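You operate a simulated robot arm through the tools that you are given. There is no shell and no other tool.

Carry out the task below with a simulated robot arm. There is one attempt and no reset: what you move stays moved.

## Task
Set the red posts at about 20 cm and 80 cm, then load the ruler with 300 g.
Fine: press ZERO with the pan empty after the posts are set; the grey 100 g weight and the black 200 g weight next to it go on the pan. Leave the other two black weights.

Only the result counts: the job must be done as asked and must still hold three seconds after the hand-in. Knocking over, shifting, dropping, spilling or breaking anything else fails it.

## Robot
A 7-joint arm with a two-finger parallel gripper, fixed in place. Base frame: the origin is at the foot of the arm, x ahead of it, y to its left, z up. Units: m, rad, N and s.
Its first joint turns from -2.304 to 2.304 rad. Payload 3.91 kg.
The TCP is the grasp point between the finger pads, 0.03 m short of the fingertips. In the tool frame z runs along the fingers and y along their closing line. The gripper opens to 0.11 m. The fingers are 0.02 m wide and 0.01 m thick; the gripper's body (0.048 by 0.112 m) begins 0.055 m behind the TCP.
Orientation is that of the tool frame in the base frame, as a unit quaternion [x, y, z, w]. With the fingers straight down and closing along the base's y, the tool's x points along the base's -x, its y along +y and its z along -z.

## Interface
- The arm moves only by the tool send_rows. Its arguments are lists of equal length, an entry for each row: "angular": the turn, a rotation vector about the base's x, y, z in rad, a list of three; "offset": the shift along the base's x, y, z in mm, a list of three; "hand": the gripper command, from -1 (shut) to 1 (fully open), values between in proportion. In form: {"angular": [[wx, wy, wz], ...], "offset": [[x, y, z], ...], "hand": [hand, ...]}. A call has 1 to 20 rows; each row is the pose to reach, as a shift and turn from the pose commanded when the call began. Rows are played at 5 a second. More than 0.05 m and 0.15 rad between two rows, or a gripper value outside its range, and nothing of the call is played. A pose out of reach is approached as far as the arm can. The call stops where the force on the tool passes 40 N (or 10 N more than at its start, if that is more) or the arm is blocked; 0.2 s more then pass. Each finger travels about 0.108 m/s and halts on what it meets, pressing with about 36 N; the grip force reading is that of the motor and also rises with nothing between the fingers. The clock runs only during rows and for 0.2 s after the last one: add rows that repeat a pose to give the fingers time. The reply holds the time, the measured pose of the TCP, the force on the tool along the base axes, the opening and the grip force, in the units named above and with some noise, with the torque about the TCP (base axes, N m) and any sound that the robot's microphone picked up, and new pictures: "pictures" is both (left out), scene, wrist or none.
- Cameras (640 x 400 px; columns grow to the right, rows downward): "scene" is fixed at [0.0506, 0.6508, 1.5639]; the picture's right is [-0.21, -0.98, 0.00], its down [-0.79, 0.17, -0.59] and it looks along [0.58, -0.13, -0.81] (base axes); focal length 282 px, centre (320, 200). "wrist" rides on the gripper at [0.072, 0.017, -0.103] in the tool frame; the picture's right is [-0.23, 0.97, 0.00], its down [-0.76, -0.18, -0.62] and it looks along [-0.61, -0.14, 0.78] (tool axes); focal length 222 px, centre (320, 200). There is no depth. A picture from a camera that has moved, and an enlarged one, comes with that camera's place and axes in the base frame and with its lens.
- enlarge(camera, box): a new picture of the part [left, top, right, bottom] of that camera's present view, enlarged. The clock stands still meanwhile.
- job_done(): hands the job in; it is judged then, once.

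Places have to be worked out from the pictures, the camera data and where the tool is seen. Open the gripper and draw the arm clear of the work before you hand the job in, unless the task says otherwise.

The tools are called after "Call:" as a command line: name --argument value ..., lists and objects as JSON in quotes. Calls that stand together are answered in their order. send_rows: Moves the arm, as the interface text tells. Its arguments: {"type":"object","properties":{"angular":{"type":"array","items":{"type":"array","items":{"type":"number"}}},"offset":{"type":"array","items":{"type":"array","items":{"type":"number"}}},"hand":{"type":"array","items":{"type":"number"}},"pictures":{"type":"string","enum":["both","scene","wrist","none"]}},"required":["angular","offset","hand"]} The other tools are called the same way: enlarge (camera, box) takes an enlarged picture of a part of a camera's view; job_done () hands the job in.

At the start:

```text
clock: 0.0
tool_pos: [0.5394, 0.2057, 1.1828]
orientation: [0.0, 1.0, 0.001, 0.0]
force: [0.0, 0.2, -0.4]
torque: [-0.01, -0.01, 0.0]
grip_width: 0.1103
gripper_force: 0.0
```

scene: 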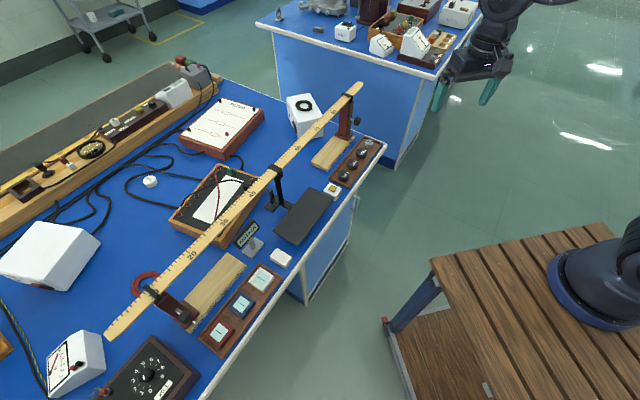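
wrist: 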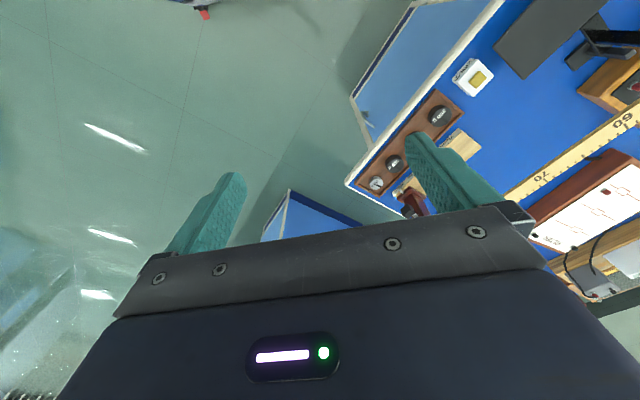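

I start by looking closely at the setup: the ruler, its posts, the weight racks and the buttons.

Call:
enlarge --camera "scene" --box '[90, 220, 250, 360]'

Call:
enlarge --camera "scene" --box '[220, 140, 390, 270]'

Call:
enlarge --camera "scene" --box '[300, 70, 400, 190]'

Call:
enlarge --camera "wrist" --box '[340, 0, 640, 220]'

```text
2.86 times, centred on (170, 290) of scene
camera zoom: at [0.0506, 0.6508, 1.5639], right [-0.21, -0.98, 0.0], down [-0.79, 0.17, -0.59], along [0.58, -0.13, -0.81], focal length 804 px, centre (749, -57)
```

zoom: 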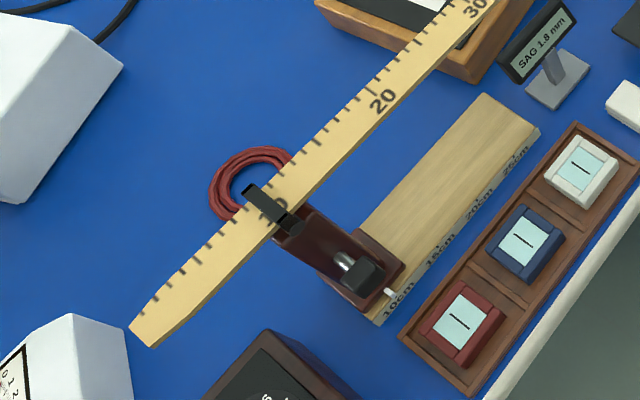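

```text
3.08 times, centred on (305, 205) of scene
camera zoom: at [0.0506, 0.6508, 1.5639], right [-0.21, -0.98, 0.0], down [-0.79, 0.17, -0.59], along [0.58, -0.13, -0.81], focal length 866 px, centre (366, 185)
```

zoom: 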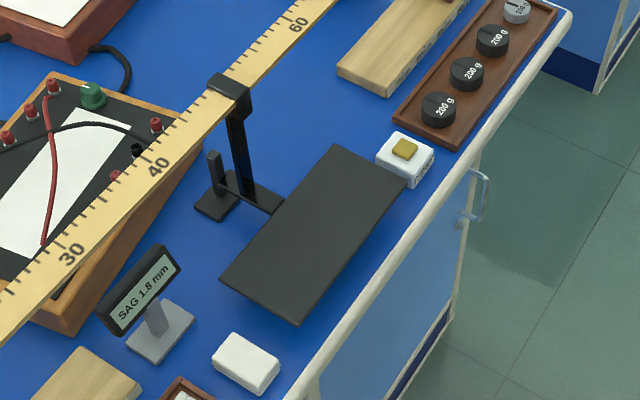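

```text
3.33 times, centred on (350, 130) of scene
camera zoom: at [0.0506, 0.6508, 1.5639], right [-0.21, -0.98, 0.0], down [-0.79, 0.17, -0.59], along [0.58, -0.13, -0.81], focal length 938 px, centre (220, 433)
```

zoom: 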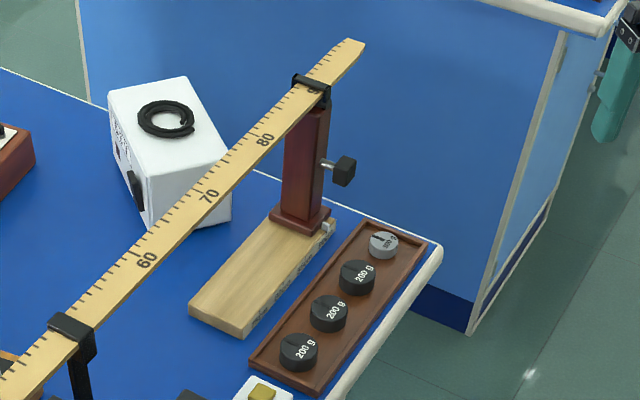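

```text
1.82 times, centred on (490, 110) of wrist
camera zoom: at [0.4689, 0.2223, 1.2856], right [0.23, 0.97, 0.0], down [0.76, -0.18, 0.62], along [0.61, -0.14, -0.78], focal length 404 px, centre (11, 364)
```

zoom: 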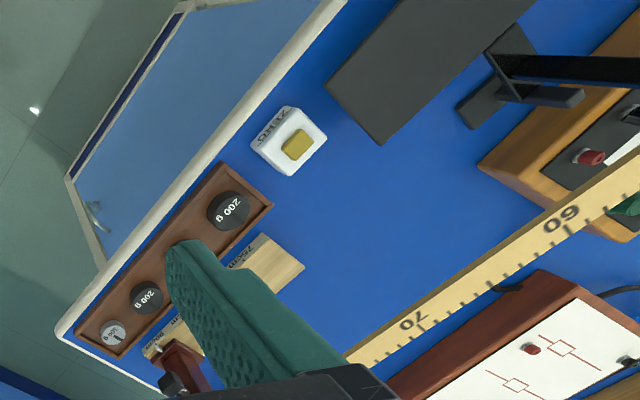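

Triangulating the two views puts the bench near z≈0.81 and the ruler at z≈0.99, running along (0.707,-0.707). The posts stand at 10 and 90 cm, and the pan is at about (0.53,0.59,0.84). I turn the tool 45° and go to a viewpoint before the right post.

Call:
send_rows --angular '[[0, 0, 0.112], [0, 0, 0.224], [0, 0, 0.336], [0, 0, 0.449], [0, 0, 0.561], [0, 0, 0.673], [0, 0, 0.785], [0, 0, 0.785]]' --offset '[[30, 9, -11], [60, 18, -22], [90, 27, -33], [120, 36, -44], [150, 45, -55], [180, 54, -66], [211, 64, -77], [211, 64, -77]]' --hand '[0.3, 0.3, 0.3, 0.3, 0.3, 0.3, 0.3, 0.3]'

```text
clock: 1.8
tool_pos: [0.7538, 0.2684, 1.1059]
orientation: [-0.383, 0.924, 0.001, -0.001]
force: [0.6, 0.3, -0.3]
torque: [-0.01, -0.02, -0.01]
grip_width: 0.0712
gripper_force: 0.0
camera wrist: at [0.6929, 0.2275, 1.2097], right [-0.53, 0.85, 0.0], down [0.66, 0.41, 0.62], along [0.53, 0.33, -0.78], focal length 222 px, centre (320, 200)
```

scene: 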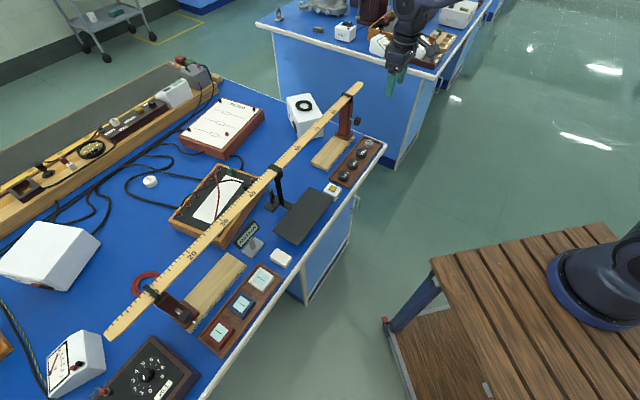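
wrist: 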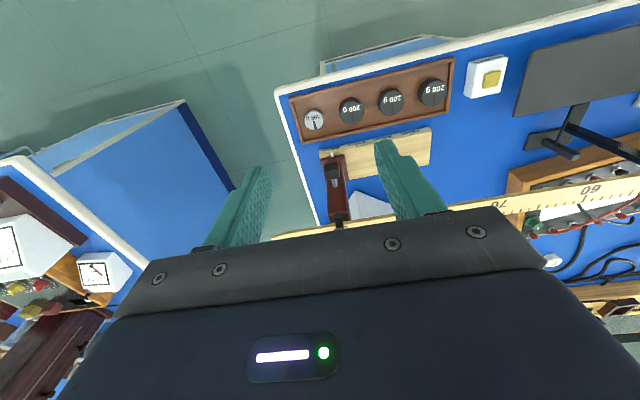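

The post and knob now show between the fingers in the wrist view. I enlarge both views to measure them.

Call:
enlarge --camera "wrist" --box '[270, 60, 470, 240]'

Call:
enlarge --camera "wrist" --box '[440, 10, 640, 170]'

Call:
enlarge --camera "scene" --box '[310, 80, 390, 180]'

Call:
enlarge --camera "scene" --box '[130, 250, 250, 350]'

```text
2.22 times, centred on (370, 150) of wrist
camera zoom: at [0.6929, 0.2275, 1.2097], right [-0.53, 0.85, 0.0], down [0.66, 0.41, 0.62], along [0.53, 0.33, -0.78], focal length 494 px, centre (209, 311)
```

zoom: 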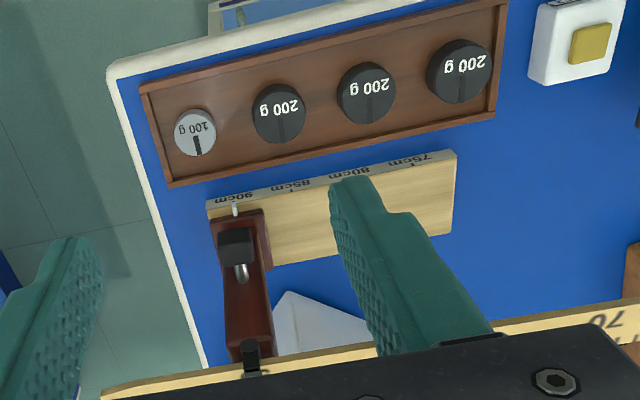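

```text
2.50 times, centred on (540, 90) of wrist
camera zoom: at [0.6929, 0.2275, 1.2097], right [-0.53, 0.85, 0.0], down [0.66, 0.41, 0.62], along [0.53, 0.33, -0.78], focal length 555 px, centre (-230, 475)
```

zoom: 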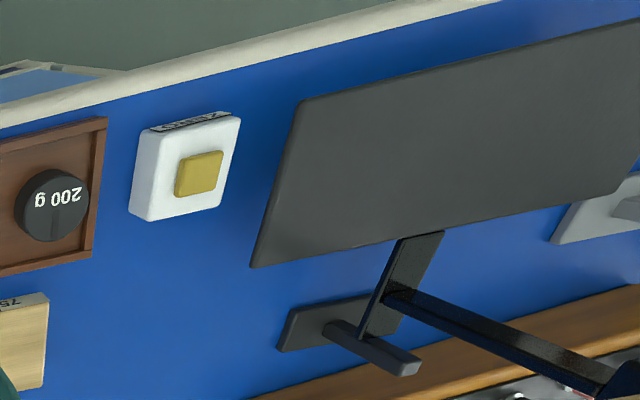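

```text
4.00 times, centred on (350, 130) of scene
camera zoom: at [0.0506, 0.6508, 1.5639], right [-0.21, -0.98, 0.0], down [-0.79, 0.17, -0.59], along [0.58, -0.13, -0.81], focal length 1126 px, centre (200, 480)
```

zoom: 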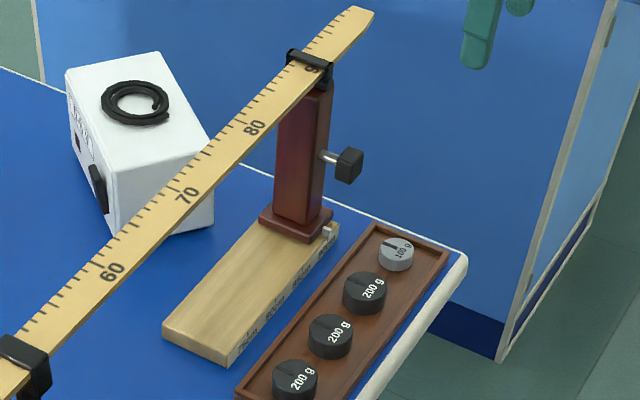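

```text
4.00 times, centred on (190, 300) of scene
camera zoom: at [0.0506, 0.6508, 1.5639], right [-0.21, -0.98, 0.0], down [-0.79, 0.17, -0.59], along [0.58, -0.13, -0.81], focal length 1126 px, centre (840, -200)
```

zoom: 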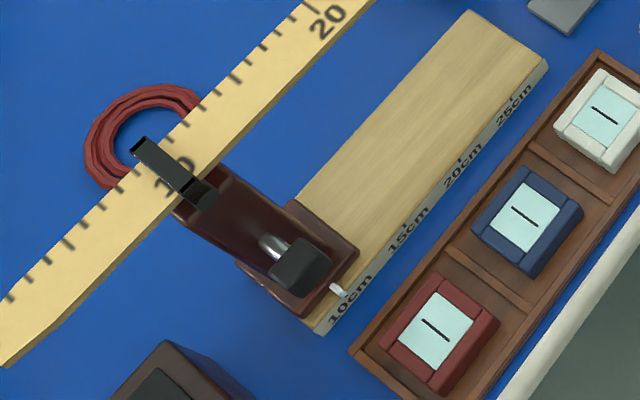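

Triangulation puts the right knob's centre at (0.8345, 0.3386, 0.913). I tilt the tool 0.3 rad so the gripper body stays clear of the ruler, and hover just above the knob.

Call:
send_rows --angular '[[0.053, -0.053, 0], [0.106, -0.106, 0], [0.159, -0.159, 0], [0.212, -0.212, 0], [0.212, -0.212, 0]]' --offset '[[18, 16, -25], [37, 32, -50], [56, 48, -75], [74, 64, -105], [74, 64, -105]]' --hand '[0.2, 0.2, 0.2, 0.2, 0.2]'

```text
clock: 3.0
tool_pos: [0.8248, 0.3362, 1.0015]
orientation: [-0.378, 0.913, 0.057, 0.138]
force: [-0.4, -0.1, 0.7]
torque: [0.01, 0.03, -0.04]
grip_width: 0.0659
gripper_force: 0.2
camera wrist: at [0.7438, 0.2767, 1.0789], right [-0.53, 0.84, 0.07], down [0.51, 0.26, 0.82], along [0.67, 0.47, -0.57], focal length 222 px, centre (320, 200)
```

scene: 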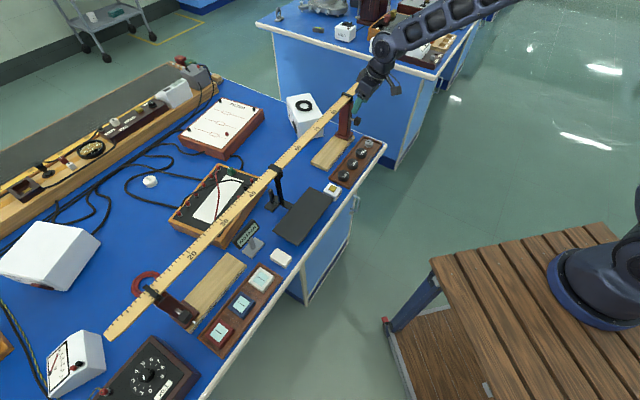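
wrist: 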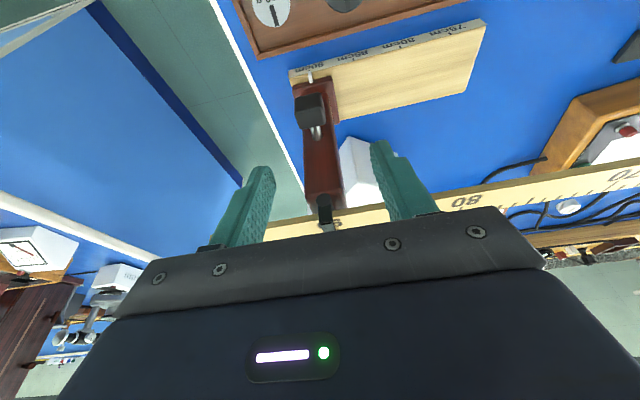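

The knob lies almost straight below the fingers, slightly toward the outer end. I lower around it without closing yet.

Call:
send_rows --angular '[[0, 0, 0], [0, 0, 0], [0, 0, 0], [0, 0, 0], [0, 0, 0]]' --offset '[[9, -2, -20], [9, -2, -40], [9, -2, -60], [9, -2, -82], [9, -2, -82]]' --hand '[0.2, 0.2, 0.2, 0.2, 0.2]'

Call:
enlarge --camera "wrist" --box '[220, 40, 480, 240]'

Call:
enlarge --camera "scene" --box '[310, 60, 410, 180]'

```text
clock: 4.2
tool_pos: [0.8349, 0.335, 0.9167]
orientation: [-0.378, 0.914, 0.057, 0.138]
force: [-0.5, -0.5, 0.3]
torque: [0.0, 0.03, -0.03]
grip_width: 0.0661
gripper_force: 0.1
camera wrist: at [0.7527, 0.2745, 0.995], right [-0.53, 0.84, 0.07], down [0.51, 0.26, 0.82], along [0.67, 0.47, -0.57], focal length 222 px, centre (320, 200)
```

scene: 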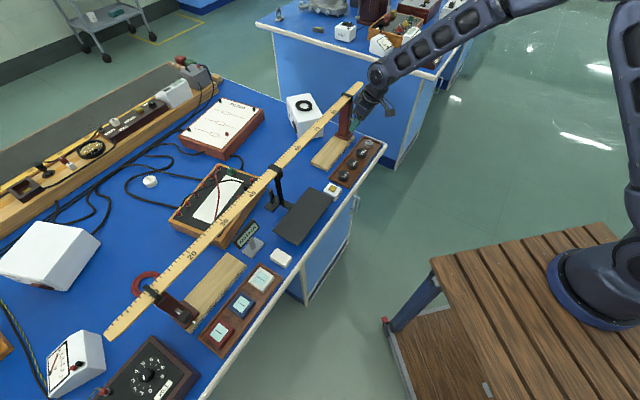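
wrist: 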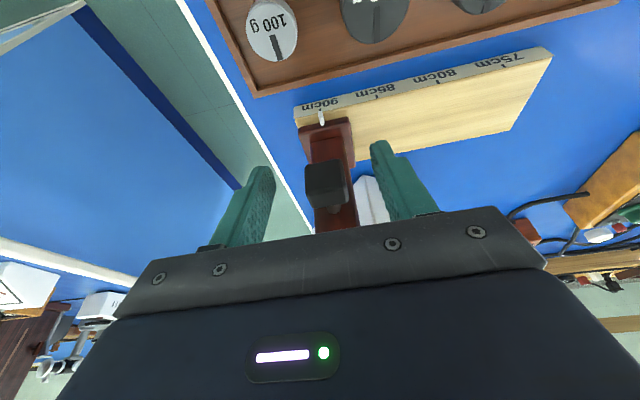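

```text
2.00 times, centred on (350, 140) of wrist
camera zoom: at [0.7527, 0.2745, 0.995], right [-0.53, 0.84, 0.07], down [0.51, 0.26, 0.82], along [0.67, 0.47, -0.57], focal length 444 px, centre (260, 320)
```

zoom: 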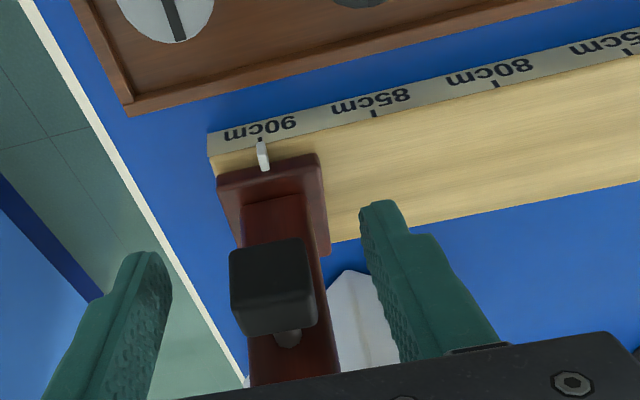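

```text
3.33 times, centred on (360, 120) of scene
camera zoom: at [0.0506, 0.6508, 1.5639], right [-0.21, -0.98, 0.0], down [-0.79, 0.17, -0.59], along [0.58, -0.13, -0.81], focal length 938 px, centre (187, 467)
```

zoom: 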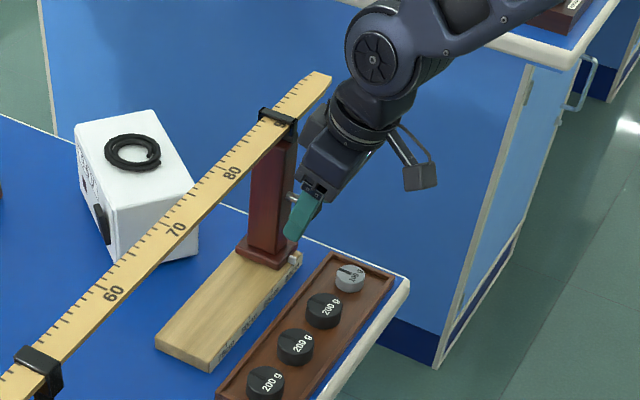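

The knob sits centred between the fingers. I close on it while holding the pose.

Call:
send_rows --angular '[[0, 0, 0], [0, 0, 0], [0, 0, 0], [0, 0, 0]]' --offset '[[0, 0, 0], [0, 0, 0], [0, 0, 0], [0, 0, 0]]' --hand '[-0.2, -0.6, -0.8, -0.8]'

Call:
enlarge --camera "wrist" --box '[220, 40, 480, 240]'

```text
clock: 5.2
tool_pos: [0.8314, 0.3365, 0.9172]
orientation: [-0.38, 0.913, 0.059, 0.137]
force: [-26.5, 19.9, -2.1]
torque: [0.01, 0.02, -0.13]
grip_width: 0.0239
gripper_force: 45.4
camera wrist: at [0.7507, 0.2766, 0.9952], right [-0.54, 0.84, 0.07], down [0.51, 0.26, 0.82], along [0.67, 0.47, -0.57], focal length 222 px, centre (320, 200)
```

scene: 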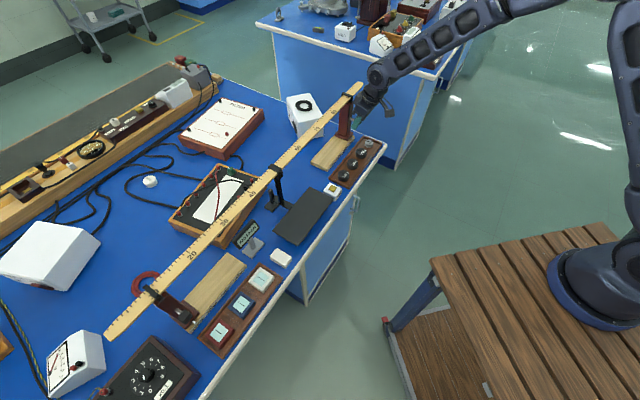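
wrist: 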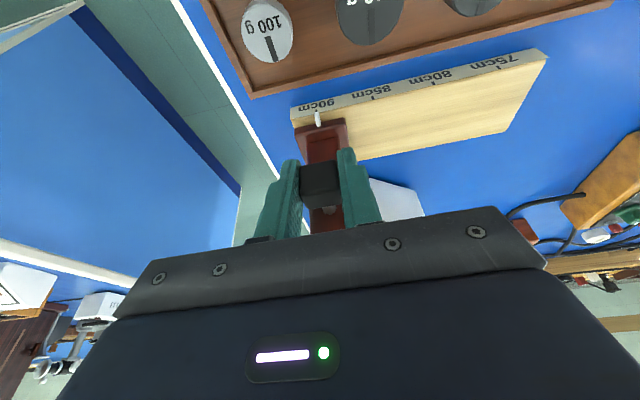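

```text
2.00 times, centred on (350, 140) of wrist
camera zoom: at [0.7507, 0.2766, 0.9952], right [-0.54, 0.84, 0.07], down [0.51, 0.26, 0.82], along [0.67, 0.47, -0.57], focal length 444 px, centre (260, 320)
```

zoom: 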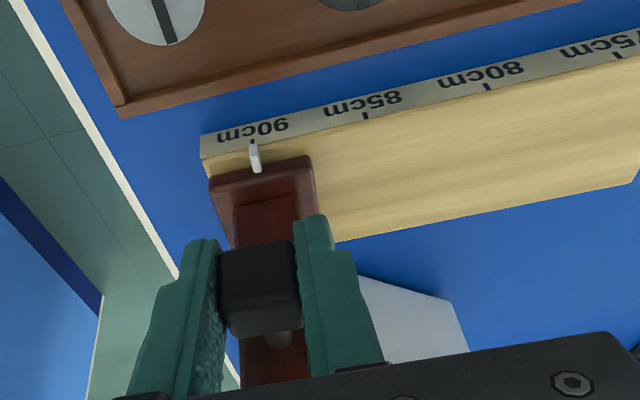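

The knob is gripped. The reaction shows the post is at its outer stop, or held there by friction. I slide inward, in the -u direction, a few centimetres and watch the pointer.

Call:
send_rows --angular '[[0, 0, 0], [0, 0, 0], [0, 0, 0], [0, 0, 0], [0, 0, 0], [0, 0, 0]]' --offset '[[-4, 4, 0], [-9, 9, 0], [-14, 14, 0], [-20, 20, 0], [-26, 26, 0], [-30, 30, 0]]' --hand '[-0.8, -0.8, -0.8, -0.8, -0.8, -0.8]'

Call:
enlarge --camera "wrist" --box '[220, 40, 480, 240]'

Call:
enlarge --camera "scene" --box '[310, 60, 410, 180]'

```text
clock: 6.6
tool_pos: [0.8039, 0.3633, 0.9172]
orientation: [-0.379, 0.914, 0.058, 0.137]
force: [9.5, 10.0, -17.7]
torque: [-0.39, 0.29, -0.09]
grip_width: 0.024
gripper_force: 44.8
camera wrist: at [0.7238, 0.3034, 0.9952], right [-0.54, 0.84, 0.07], down [0.51, 0.26, 0.82], along [0.67, 0.47, -0.57], focal length 222 px, centre (320, 200)
```

scene: 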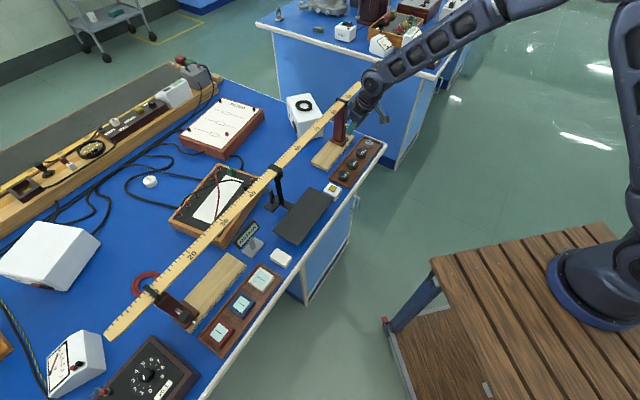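
wrist: 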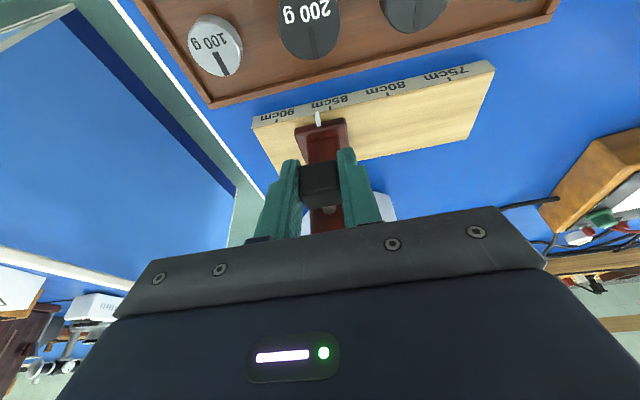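

```text
2.00 times, centred on (350, 140) of wrist
camera zoom: at [0.7238, 0.3034, 0.9952], right [-0.54, 0.84, 0.07], down [0.51, 0.26, 0.82], along [0.67, 0.47, -0.57], focal length 444 px, centre (260, 320)
```

zoom: 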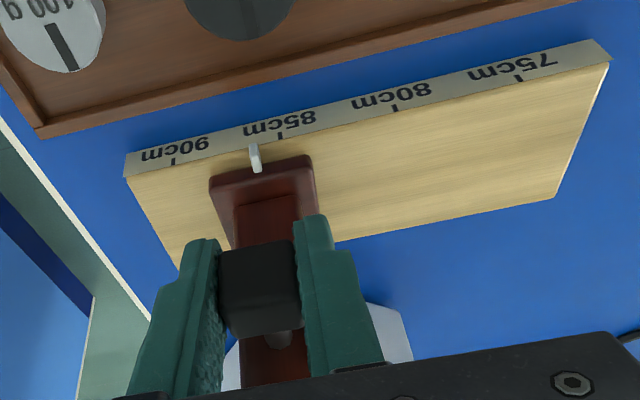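

```text
3.33 times, centred on (360, 120) of scene
camera zoom: at [0.0506, 0.6508, 1.5639], right [-0.21, -0.98, 0.0], down [-0.79, 0.17, -0.59], along [0.58, -0.13, -0.81], focal length 938 px, centre (187, 467)
```

zoom: 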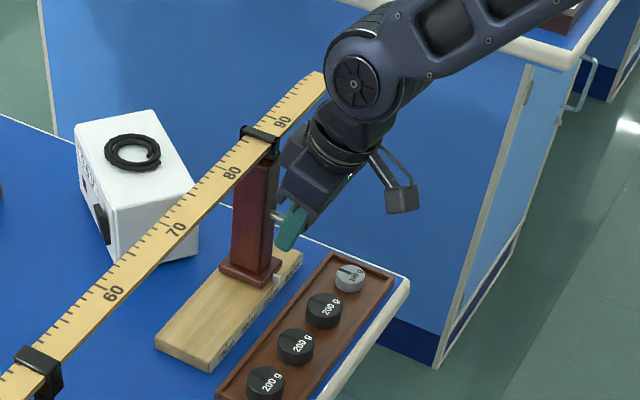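

The post slides freely and the ruler stays put; the pointer is near 86. I need about 61 mm more along -u.

Call:
send_rows --angular '[[0, 0, 0], [0, 0, 0], [0, 0, 0], [0, 0, 0], [0, 0, 0], [0, 0, 0], [0, 0, 0], [0, 0, 0], [0, 0, 0]]' --offset '[[-5, 5, 0], [-11, 11, 0], [-17, 17, 0], [-23, 23, 0], [-29, 29, 0], [-35, 35, 0], [-40, 40, 0], [-43, 43, 0], [-43, 43, 0]]' --hand '[-0.8, -0.8, -0.8, -0.8, -0.8, -0.8, -0.8, -0.8, -0.8]'

Call:
enlarge --camera "wrist" --box '[220, 40, 480, 240]'

Call:
enlarge --camera "scene" --box '[310, 60, 410, 180]'

```text
clock: 8.6
tool_pos: [0.762, 0.4064, 0.9169]
orientation: [-0.378, 0.914, 0.056, 0.138]
force: [13.3, 13.2, -16.1]
torque: [0.46, -0.57, -0.07]
grip_width: 0.0238
gripper_force: 44.8
camera wrist: at [0.6806, 0.3467, 0.9954], right [-0.53, 0.84, 0.07], down [0.51, 0.26, 0.82], along [0.67, 0.47, -0.57], focal length 222 px, centre (320, 200)
```

scene: 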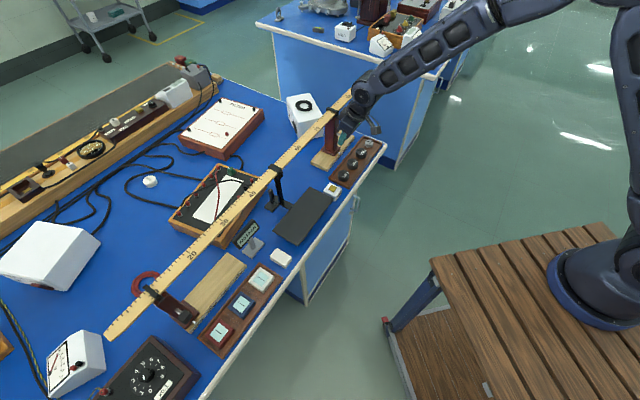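
wrist: 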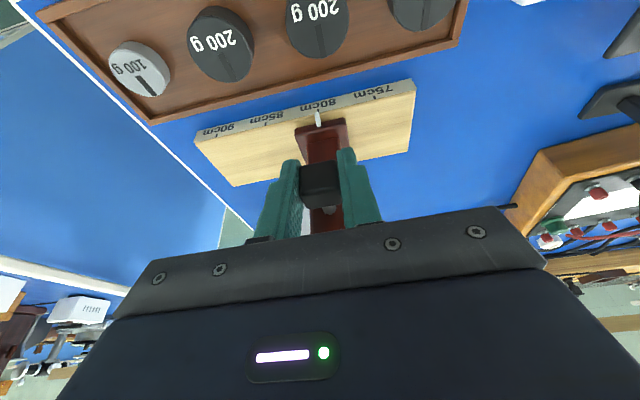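

```text
2.00 times, centred on (350, 140) of wrist
camera zoom: at [0.6806, 0.3467, 0.9954], right [-0.53, 0.84, 0.07], down [0.51, 0.26, 0.82], along [0.67, 0.47, -0.57], focal length 444 px, centre (260, 320)
```

zoom: 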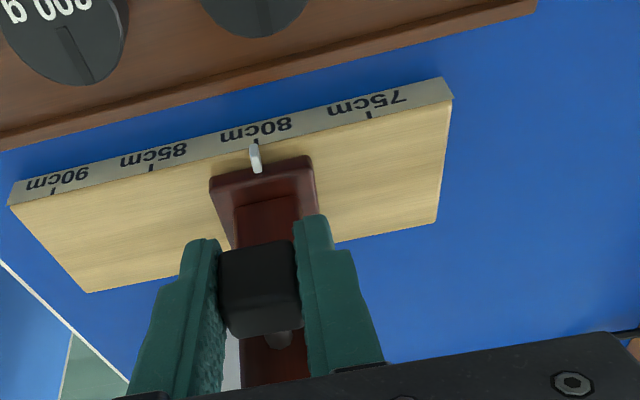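

```text
3.33 times, centred on (360, 120) of scene
camera zoom: at [0.0506, 0.6508, 1.5639], right [-0.21, -0.98, 0.0], down [-0.79, 0.17, -0.59], along [0.58, -0.13, -0.81], focal length 938 px, centre (187, 467)
```

zoom: 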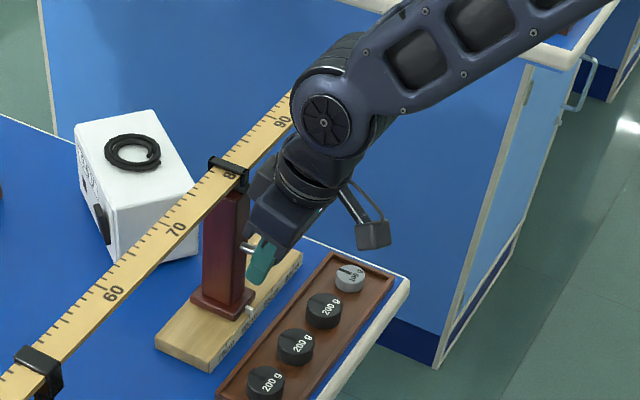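

The pointer reads about 80.1. I open the fingers, confirm the post stays, and rise clear.

Call:
send_rows --angular '[[0, 0, 0], [0, 0, 0], [0, 0, 0], [0, 0, 0], [0, 0, 0], [0, 0, 0], [0, 0, 0]]' --offset '[[0, 0, 0], [0, 0, 0], [0, 0, 0], [-2, -2, 30], [-6, -6, 70], [-16, -16, 115], [-30, -30, 160]]' --hand '[0.0, 0.2, 0.2, 0.2, 0.2, 0.2, 0.2]'

Call:
enlarge --camera "wrist" --box '[170, 20, 470, 240]'

Call:
enlarge --camera "scene" --box '[310, 60, 410, 180]'

```text
clock: 10.2
tool_pos: [0.7295, 0.3773, 1.0741]
orientation: [-0.378, 0.914, 0.057, 0.137]
force: [1.2, -0.5, -1.2]
torque: [0.0, 0.01, -0.02]
grip_width: 0.0663
gripper_force: 0.1
camera wrist: at [0.6485, 0.3183, 1.1525], right [-0.53, 0.84, 0.07], down [0.51, 0.26, 0.82], along [0.67, 0.47, -0.57], focal length 222 px, centre (320, 200)
```

scene: 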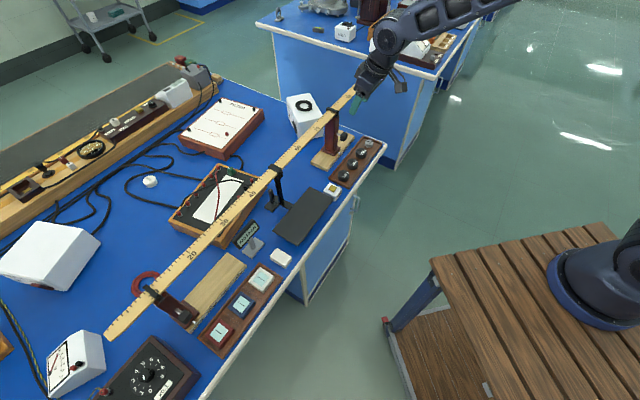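
wrist: 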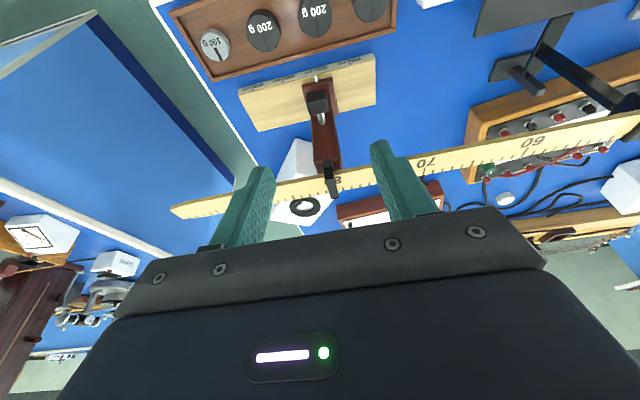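

```text
1.82 times, centred on (320, 130) of wrist
camera zoom: at [0.6485, 0.3183, 1.1525], right [-0.53, 0.84, 0.07], down [0.51, 0.26, 0.82], along [0.67, 0.47, -0.57], focal length 404 px, centre (320, 327)
```

zoom: 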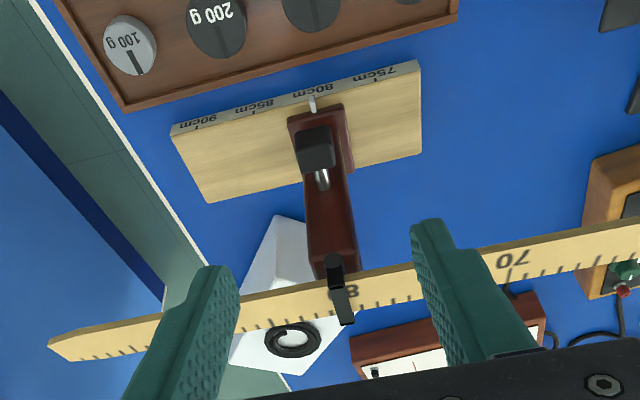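

```text
3.33 times, centred on (360, 120) of scene
camera zoom: at [0.0506, 0.6508, 1.5639], right [-0.21, -0.98, 0.0], down [-0.79, 0.17, -0.59], along [0.58, -0.13, -0.81], focal length 938 px, centre (187, 467)
```

zoom: 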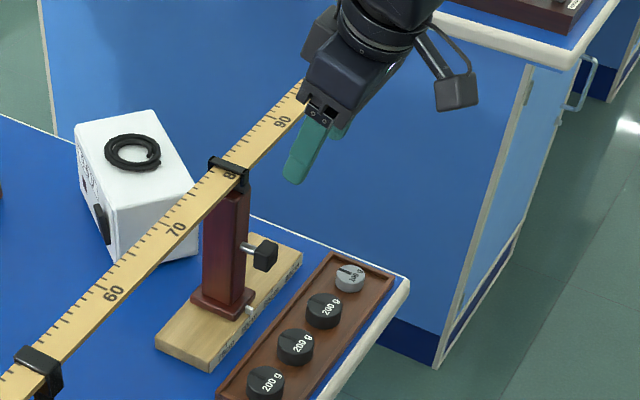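

The right post is set at 80. Now I travel along the near side of the ruler to hover in front of the left post.

Call:
send_rows --angular '[[0, 0, 0], [0, 0, 0], [0, 0, 0], [0, 0, 0], [0, 0, 0], [0, 0, 0], [0, 0, 0], [0, 0, 0], [0, 0, 0], [0, 0, 0], [0, 0, 0], [0, 0, 0], [0, 0, 0], [0, 0, 0], [0, 0, 0], [0, 0, 0], [0, 0, 0]]' --offset '[[-20, 20, 5], [-50, 51, 10], [-82, 84, 10], [-114, 117, 10], [-146, 149, 10], [-178, 182, 10], [-210, 215, 10], [-242, 247, 10], [-274, 280, 10], [-306, 313, 10], [-338, 346, 10], [-370, 378, 10], [-402, 411, 10], [-434, 444, 10], [-462, 472, 10], [-488, 499, 0], [-488, 499, 0]]' --hand '[0.2, 0.2, 0.2, 0.2, 0.2, 0.2, 0.2, 0.2, 0.2, 0.2, 0.2, 0.2, 0.2, 0.2, 0.2, 0.2, 0.2]'

Call:
enlarge --camera "wrist" --box '[170, 20, 470, 240]'

Call:
enlarge --camera "scene" --box '[90, 180, 290, 380]'

```text
clock: 13.8
tool_pos: [0.2453, 0.8745, 1.0741]
orientation: [-0.378, 0.913, 0.057, 0.139]
force: [-0.2, 0.5, -0.1]
torque: [-0.02, 0.0, -0.01]
grip_width: 0.0662
gripper_force: 0.0
camera wrist: at [0.163, 0.8149, 1.1521], right [-0.53, 0.84, 0.07], down [0.51, 0.26, 0.82], along [0.67, 0.47, -0.57], focal length 222 px, centre (320, 200)
```

scene: 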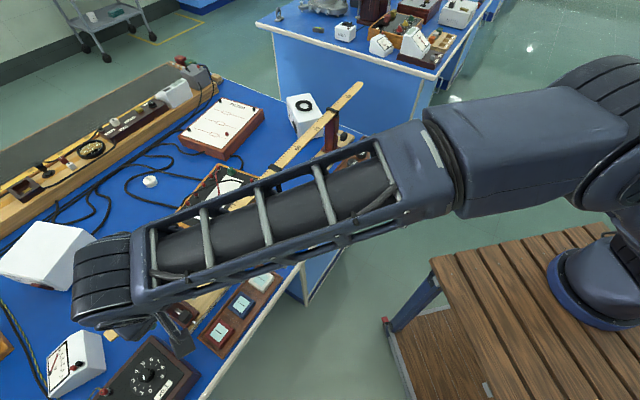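
wrist: 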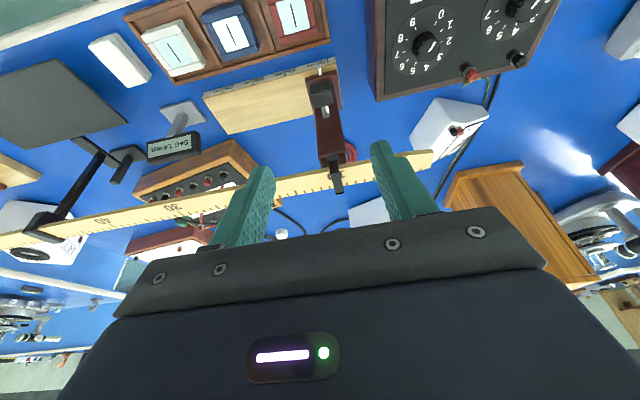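

```text
1.82 times, centred on (320, 130) of wrist
camera zoom: at [0.163, 0.8149, 1.1521], right [-0.53, 0.84, 0.07], down [0.51, 0.26, 0.82], along [0.67, 0.47, -0.57], focal length 404 px, centre (320, 327)
```

zoom: 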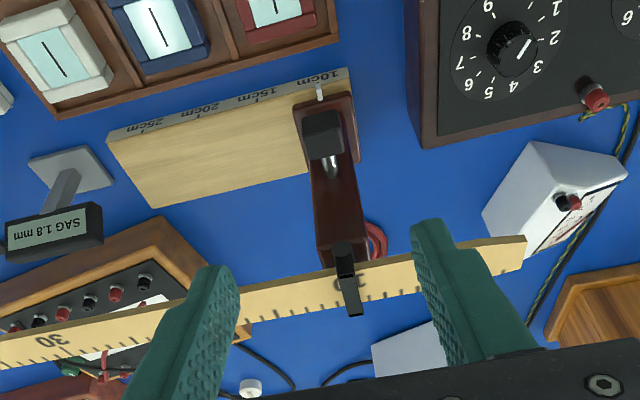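

```text
2.00 times, centred on (190, 280) of scene
camera zoom: at [0.0506, 0.6508, 1.5639], right [-0.21, -0.98, 0.0], down [-0.79, 0.17, -0.59], along [0.58, -0.13, -0.81], focal length 563 px, centre (580, 40)
```

zoom: 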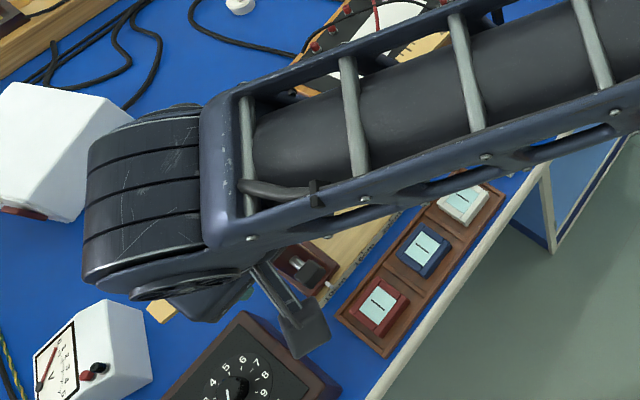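

The left knob works out to about (0.266, 0.900, 0.913). I lower around it as I did on the right.

Call:
send_rows --angular '[[0, 0, 0], [0, 0, 0], [0, 0, 0], [0, 0, 0], [0, 0, 0], [0, 0, 0]]' --offset '[[10, 12, -35], [18, 20, -70], [20, 24, -100], [20, 25, -130], [20, 25, -157], [20, 25, -157]]' --hand '[0.2, 0.2, 0.2, 0.2, 0.2, 0.2]'

Call:
enlarge --camera "wrist" --box '[200, 40, 460, 240]'

```text
clock: 15.2
tool_pos: [0.2616, 0.8994, 0.9189]
orientation: [-0.377, 0.914, 0.057, 0.138]
force: [0.3, -0.3, -0.9]
torque: [0.0, 0.03, -0.01]
grip_width: 0.066
gripper_force: 0.0
camera wrist: at [0.1802, 0.8392, 0.9967], right [-0.54, 0.84, 0.07], down [0.51, 0.26, 0.82], along [0.67, 0.47, -0.57], focal length 222 px, centre (320, 200)
```

scene: 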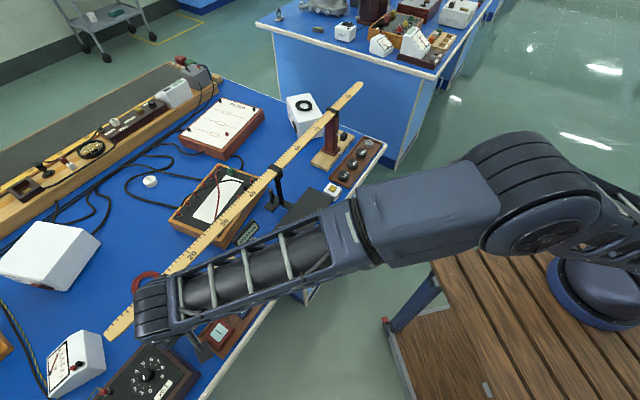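
wrist: 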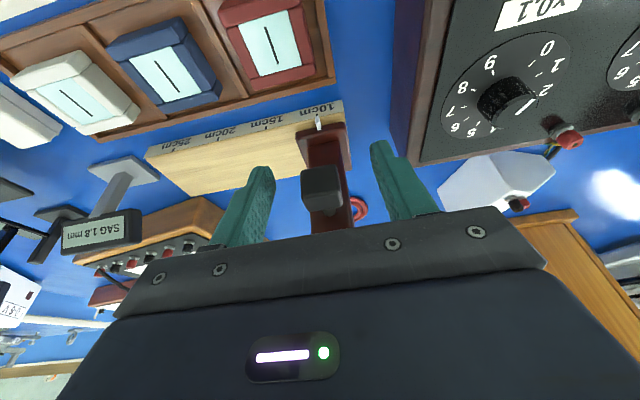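

```text
2.00 times, centred on (330, 140) of wrist
camera zoom: at [0.1802, 0.8392, 0.9967], right [-0.54, 0.84, 0.07], down [0.51, 0.26, 0.82], along [0.67, 0.47, -0.57], focal length 444 px, centre (300, 320)
```

zoom: 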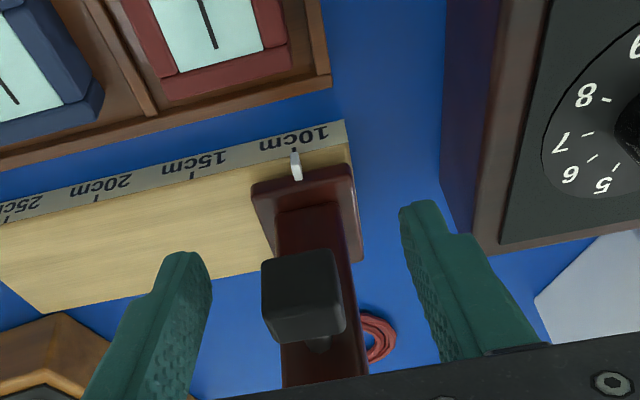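

Alignment is the same as on the right. I close on the knob, let it settle, and begin sliding inward (+u).

Call:
send_rows --angular '[[0, 0, 0], [0, 0, 0], [0, 0, 0], [0, 0, 0], [0, 0, 0], [0, 0, 0], [0, 0, 0], [0, 0, 0], [0, 0, 0], [0, 0, 0]]' --offset '[[0, 0, 0], [0, 0, 0], [0, 0, 0], [0, 0, 0], [5, -5, 0], [11, -11, 0], [17, -17, 0], [23, -23, 0], [29, -29, 0], [34, -34, 0]]' --hand '[-0.2, -0.6, -0.8, -0.8, -0.8, -0.8, -0.8, -0.8, -0.8, -0.8]'

Call:
enlarge --camera "wrist" --box '[200, 40, 460, 240]'

```text
clock: 17.4
tool_pos: [0.2948, 0.8648, 0.9192]
orientation: [-0.38, 0.913, 0.055, 0.136]
force: [-22.4, -23.1, -17.3]
torque: [-0.42, 0.62, -0.15]
grip_width: 0.024
gripper_force: 45.2
camera wrist: at [0.2145, 0.8054, 0.9972], right [-0.54, 0.84, 0.07], down [0.51, 0.26, 0.82], along [0.67, 0.47, -0.57], focal length 222 px, centre (320, 200)
```

scene: 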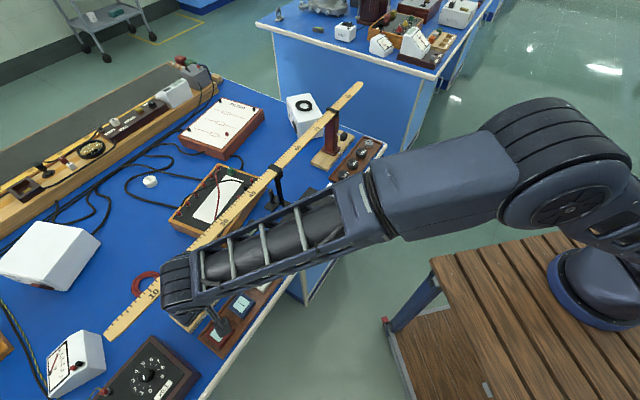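
wrist: 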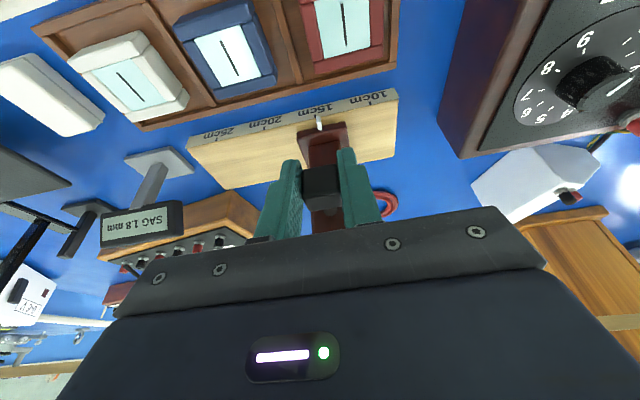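

```text
2.00 times, centred on (330, 140) of wrist
camera zoom: at [0.2145, 0.8054, 0.9972], right [-0.54, 0.84, 0.07], down [0.51, 0.26, 0.82], along [0.67, 0.47, -0.57], focal length 444 px, centre (300, 320)
```

zoom: 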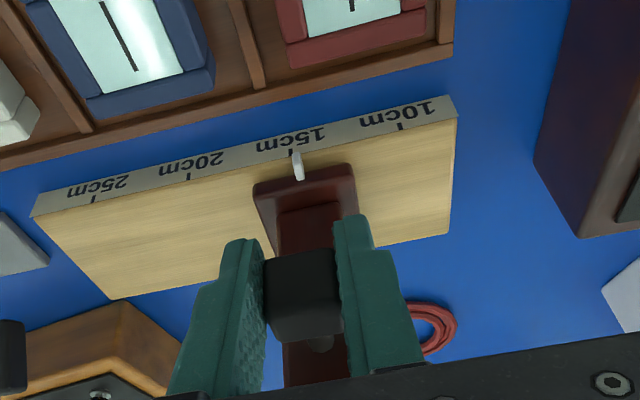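

The pointer is near 15. A sideways pull of about 32 N is building up, so I ease the command back toward the robot by a few mm while sliding the remaining ~53 mm.

Call:
send_rows --angular '[[0, 0, 0], [0, 0, 0], [0, 0, 0], [0, 0, 0], [0, 0, 0], [0, 0, 0], [0, 0, 0], [0, 0, 0], [0, 0, 0]]' --offset '[[-2.5, -2.5, -2], [2.5, -7.5, -2], [8.5, -13.5, -2], [14.5, -19.5, -2], [20.5, -25.5, -2], [26.5, -31.5, -2], [31.5, -36.5, -2], [34.5, -39.5, -2], [34.5, -39.5, -2]]' --hand '[-0.8, -0.8, -0.8, -0.8, -0.8, -0.8, -0.8, -0.8, -0.8]'

Call:
enlarge --camera "wrist" --box '[200, 40, 460, 240]'

```text
clock: 19.0
tool_pos: [0.3304, 0.83, 0.9188]
orientation: [-0.377, 0.914, 0.057, 0.139]
force: [8.6, 8.9, -8.4]
torque: [0.03, -0.25, 0.02]
grip_width: 0.0242
gripper_force: 45.0
stopped in row 8: the force on the tool passed its limit at 47 N (the readings are from after the stop); the commanded pose is now the measured one
camera wrist: at [0.2489, 0.7702, 0.9967], right [-0.53, 0.84, 0.07], down [0.51, 0.26, 0.82], along [0.68, 0.47, -0.57], focal length 222 px, centre (320, 200)
```

scene: 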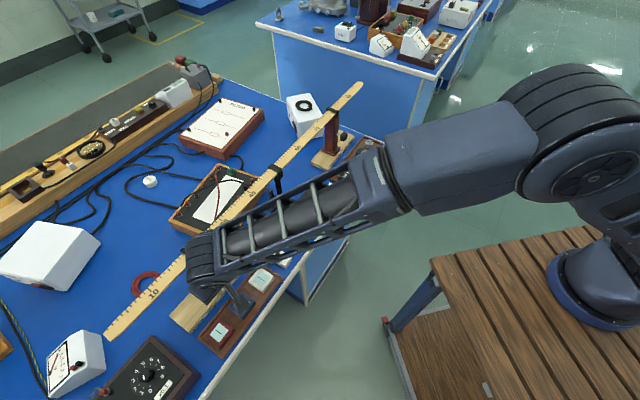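
wrist: 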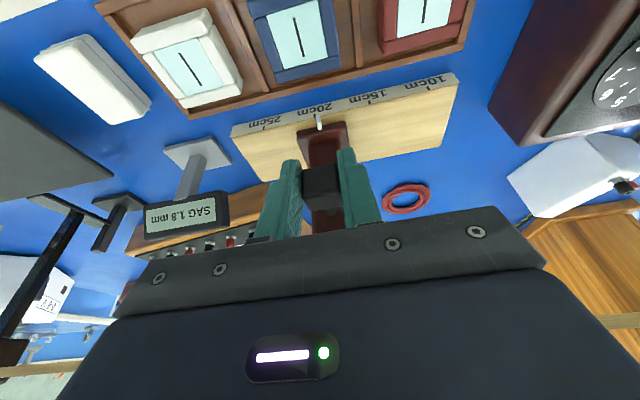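

```text
2.00 times, centred on (330, 140) of wrist
camera zoom: at [0.2489, 0.7702, 0.9967], right [-0.53, 0.84, 0.07], down [0.51, 0.26, 0.82], along [0.68, 0.47, -0.57], focal length 444 px, centre (300, 320)
```

zoom: 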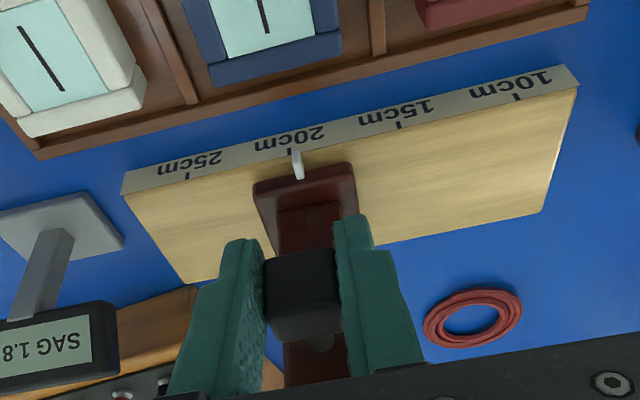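

The pointer reads about 19.8 and the stop was a brief force peak. I nudge about 2 mm further.

Call:
send_rows --angular '[[0, 0, 0], [0, 0, 0], [0, 0, 0]]' --offset '[[1, -1, 0], [2, -2, 0], [2, -2, 0]]' --hand '[-0.8, -0.8, -0.8]'

Call:
enlarge --camera "wrist" --box '[260, 80, 390, 180]'

```text
clock: 19.8
tool_pos: [0.3315, 0.8272, 0.919]
orientation: [-0.377, 0.914, 0.057, 0.139]
force: [16.6, 17.5, -20.7]
torque: [0.94, -0.55, 0.22]
grip_width: 0.024
gripper_force: 45.0
camera wrist: at [0.2506, 0.7685, 0.9968], right [-0.53, 0.84, 0.07], down [0.51, 0.26, 0.82], along [0.68, 0.47, -0.57], focal length 222 px, centre (320, 200)
```

scene: 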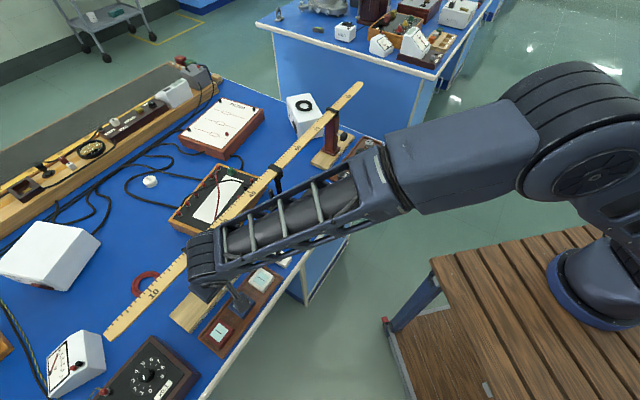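
wrist: 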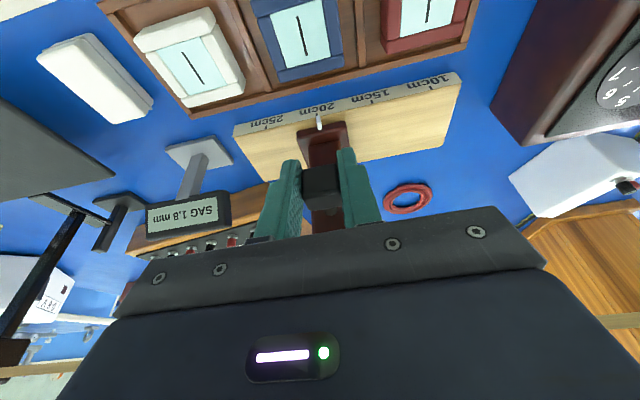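

```text
4.00 times, centred on (325, 130) of wrist
camera zoom: at [0.2506, 0.7685, 0.9968], right [-0.53, 0.84, 0.07], down [0.51, 0.26, 0.82], along [0.68, 0.47, -0.57], focal length 888 px, centre (300, 480)
```

zoom: 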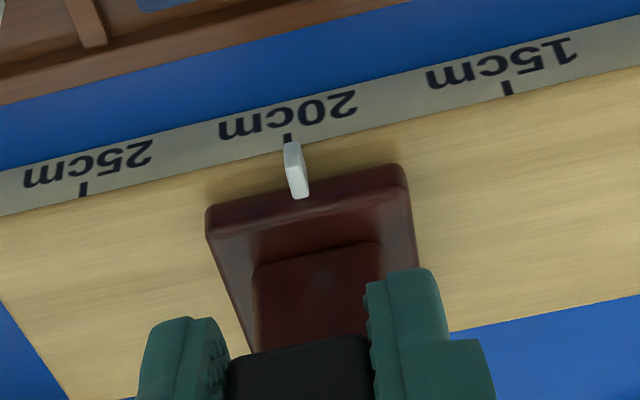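

The left pointer now reads about 19.9. I release and rise clear.

Call:
send_rows --angular '[[0, 0, 0], [0, 0, 0], [0, 0, 0], [0, 0, 0], [0, 0, 0], [0, 0, 0], [0, 0, 0]]' --offset '[[0, 0, 0], [0, 0, 0], [0, 0, 0], [-2, -2, 30], [-6, -6, 70], [-16, -16, 115], [-30, -30, 160]]' --hand '[0.0, 0.2, 0.2, 0.2, 0.2, 0.2, 0.2]'

Call:
enlarge --camera "wrist" --box '[80, 40, 420, 240]'

```text
clock: 21.4
tool_pos: [0.3014, 0.7965, 1.0776]
orientation: [-0.378, 0.914, 0.057, 0.139]
force: [0.1, 0.5, 0.3]
torque: [-0.02, -0.01, 0.01]
grip_width: 0.0662
gripper_force: 0.1
camera wrist: at [0.2195, 0.7369, 1.1543], right [-0.53, 0.84, 0.07], down [0.51, 0.26, 0.82], along [0.67, 0.47, -0.57], focal length 222 px, centre (320, 200)
```

scene: 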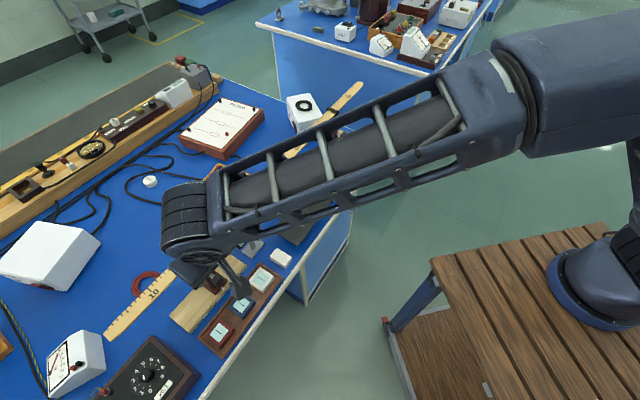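
wrist: 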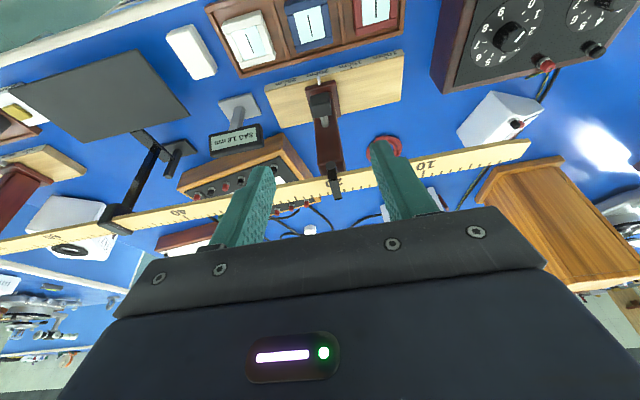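

```text
1.88 times, centred on (250, 140) of wrist
camera zoom: at [0.2195, 0.7369, 1.1543], right [-0.53, 0.84, 0.07], down [0.51, 0.26, 0.82], along [0.67, 0.47, -0.57], focal length 418 px, centre (452, 313)
```

zoom: 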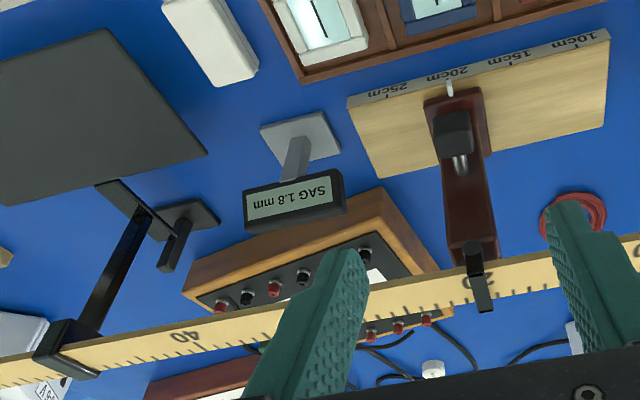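

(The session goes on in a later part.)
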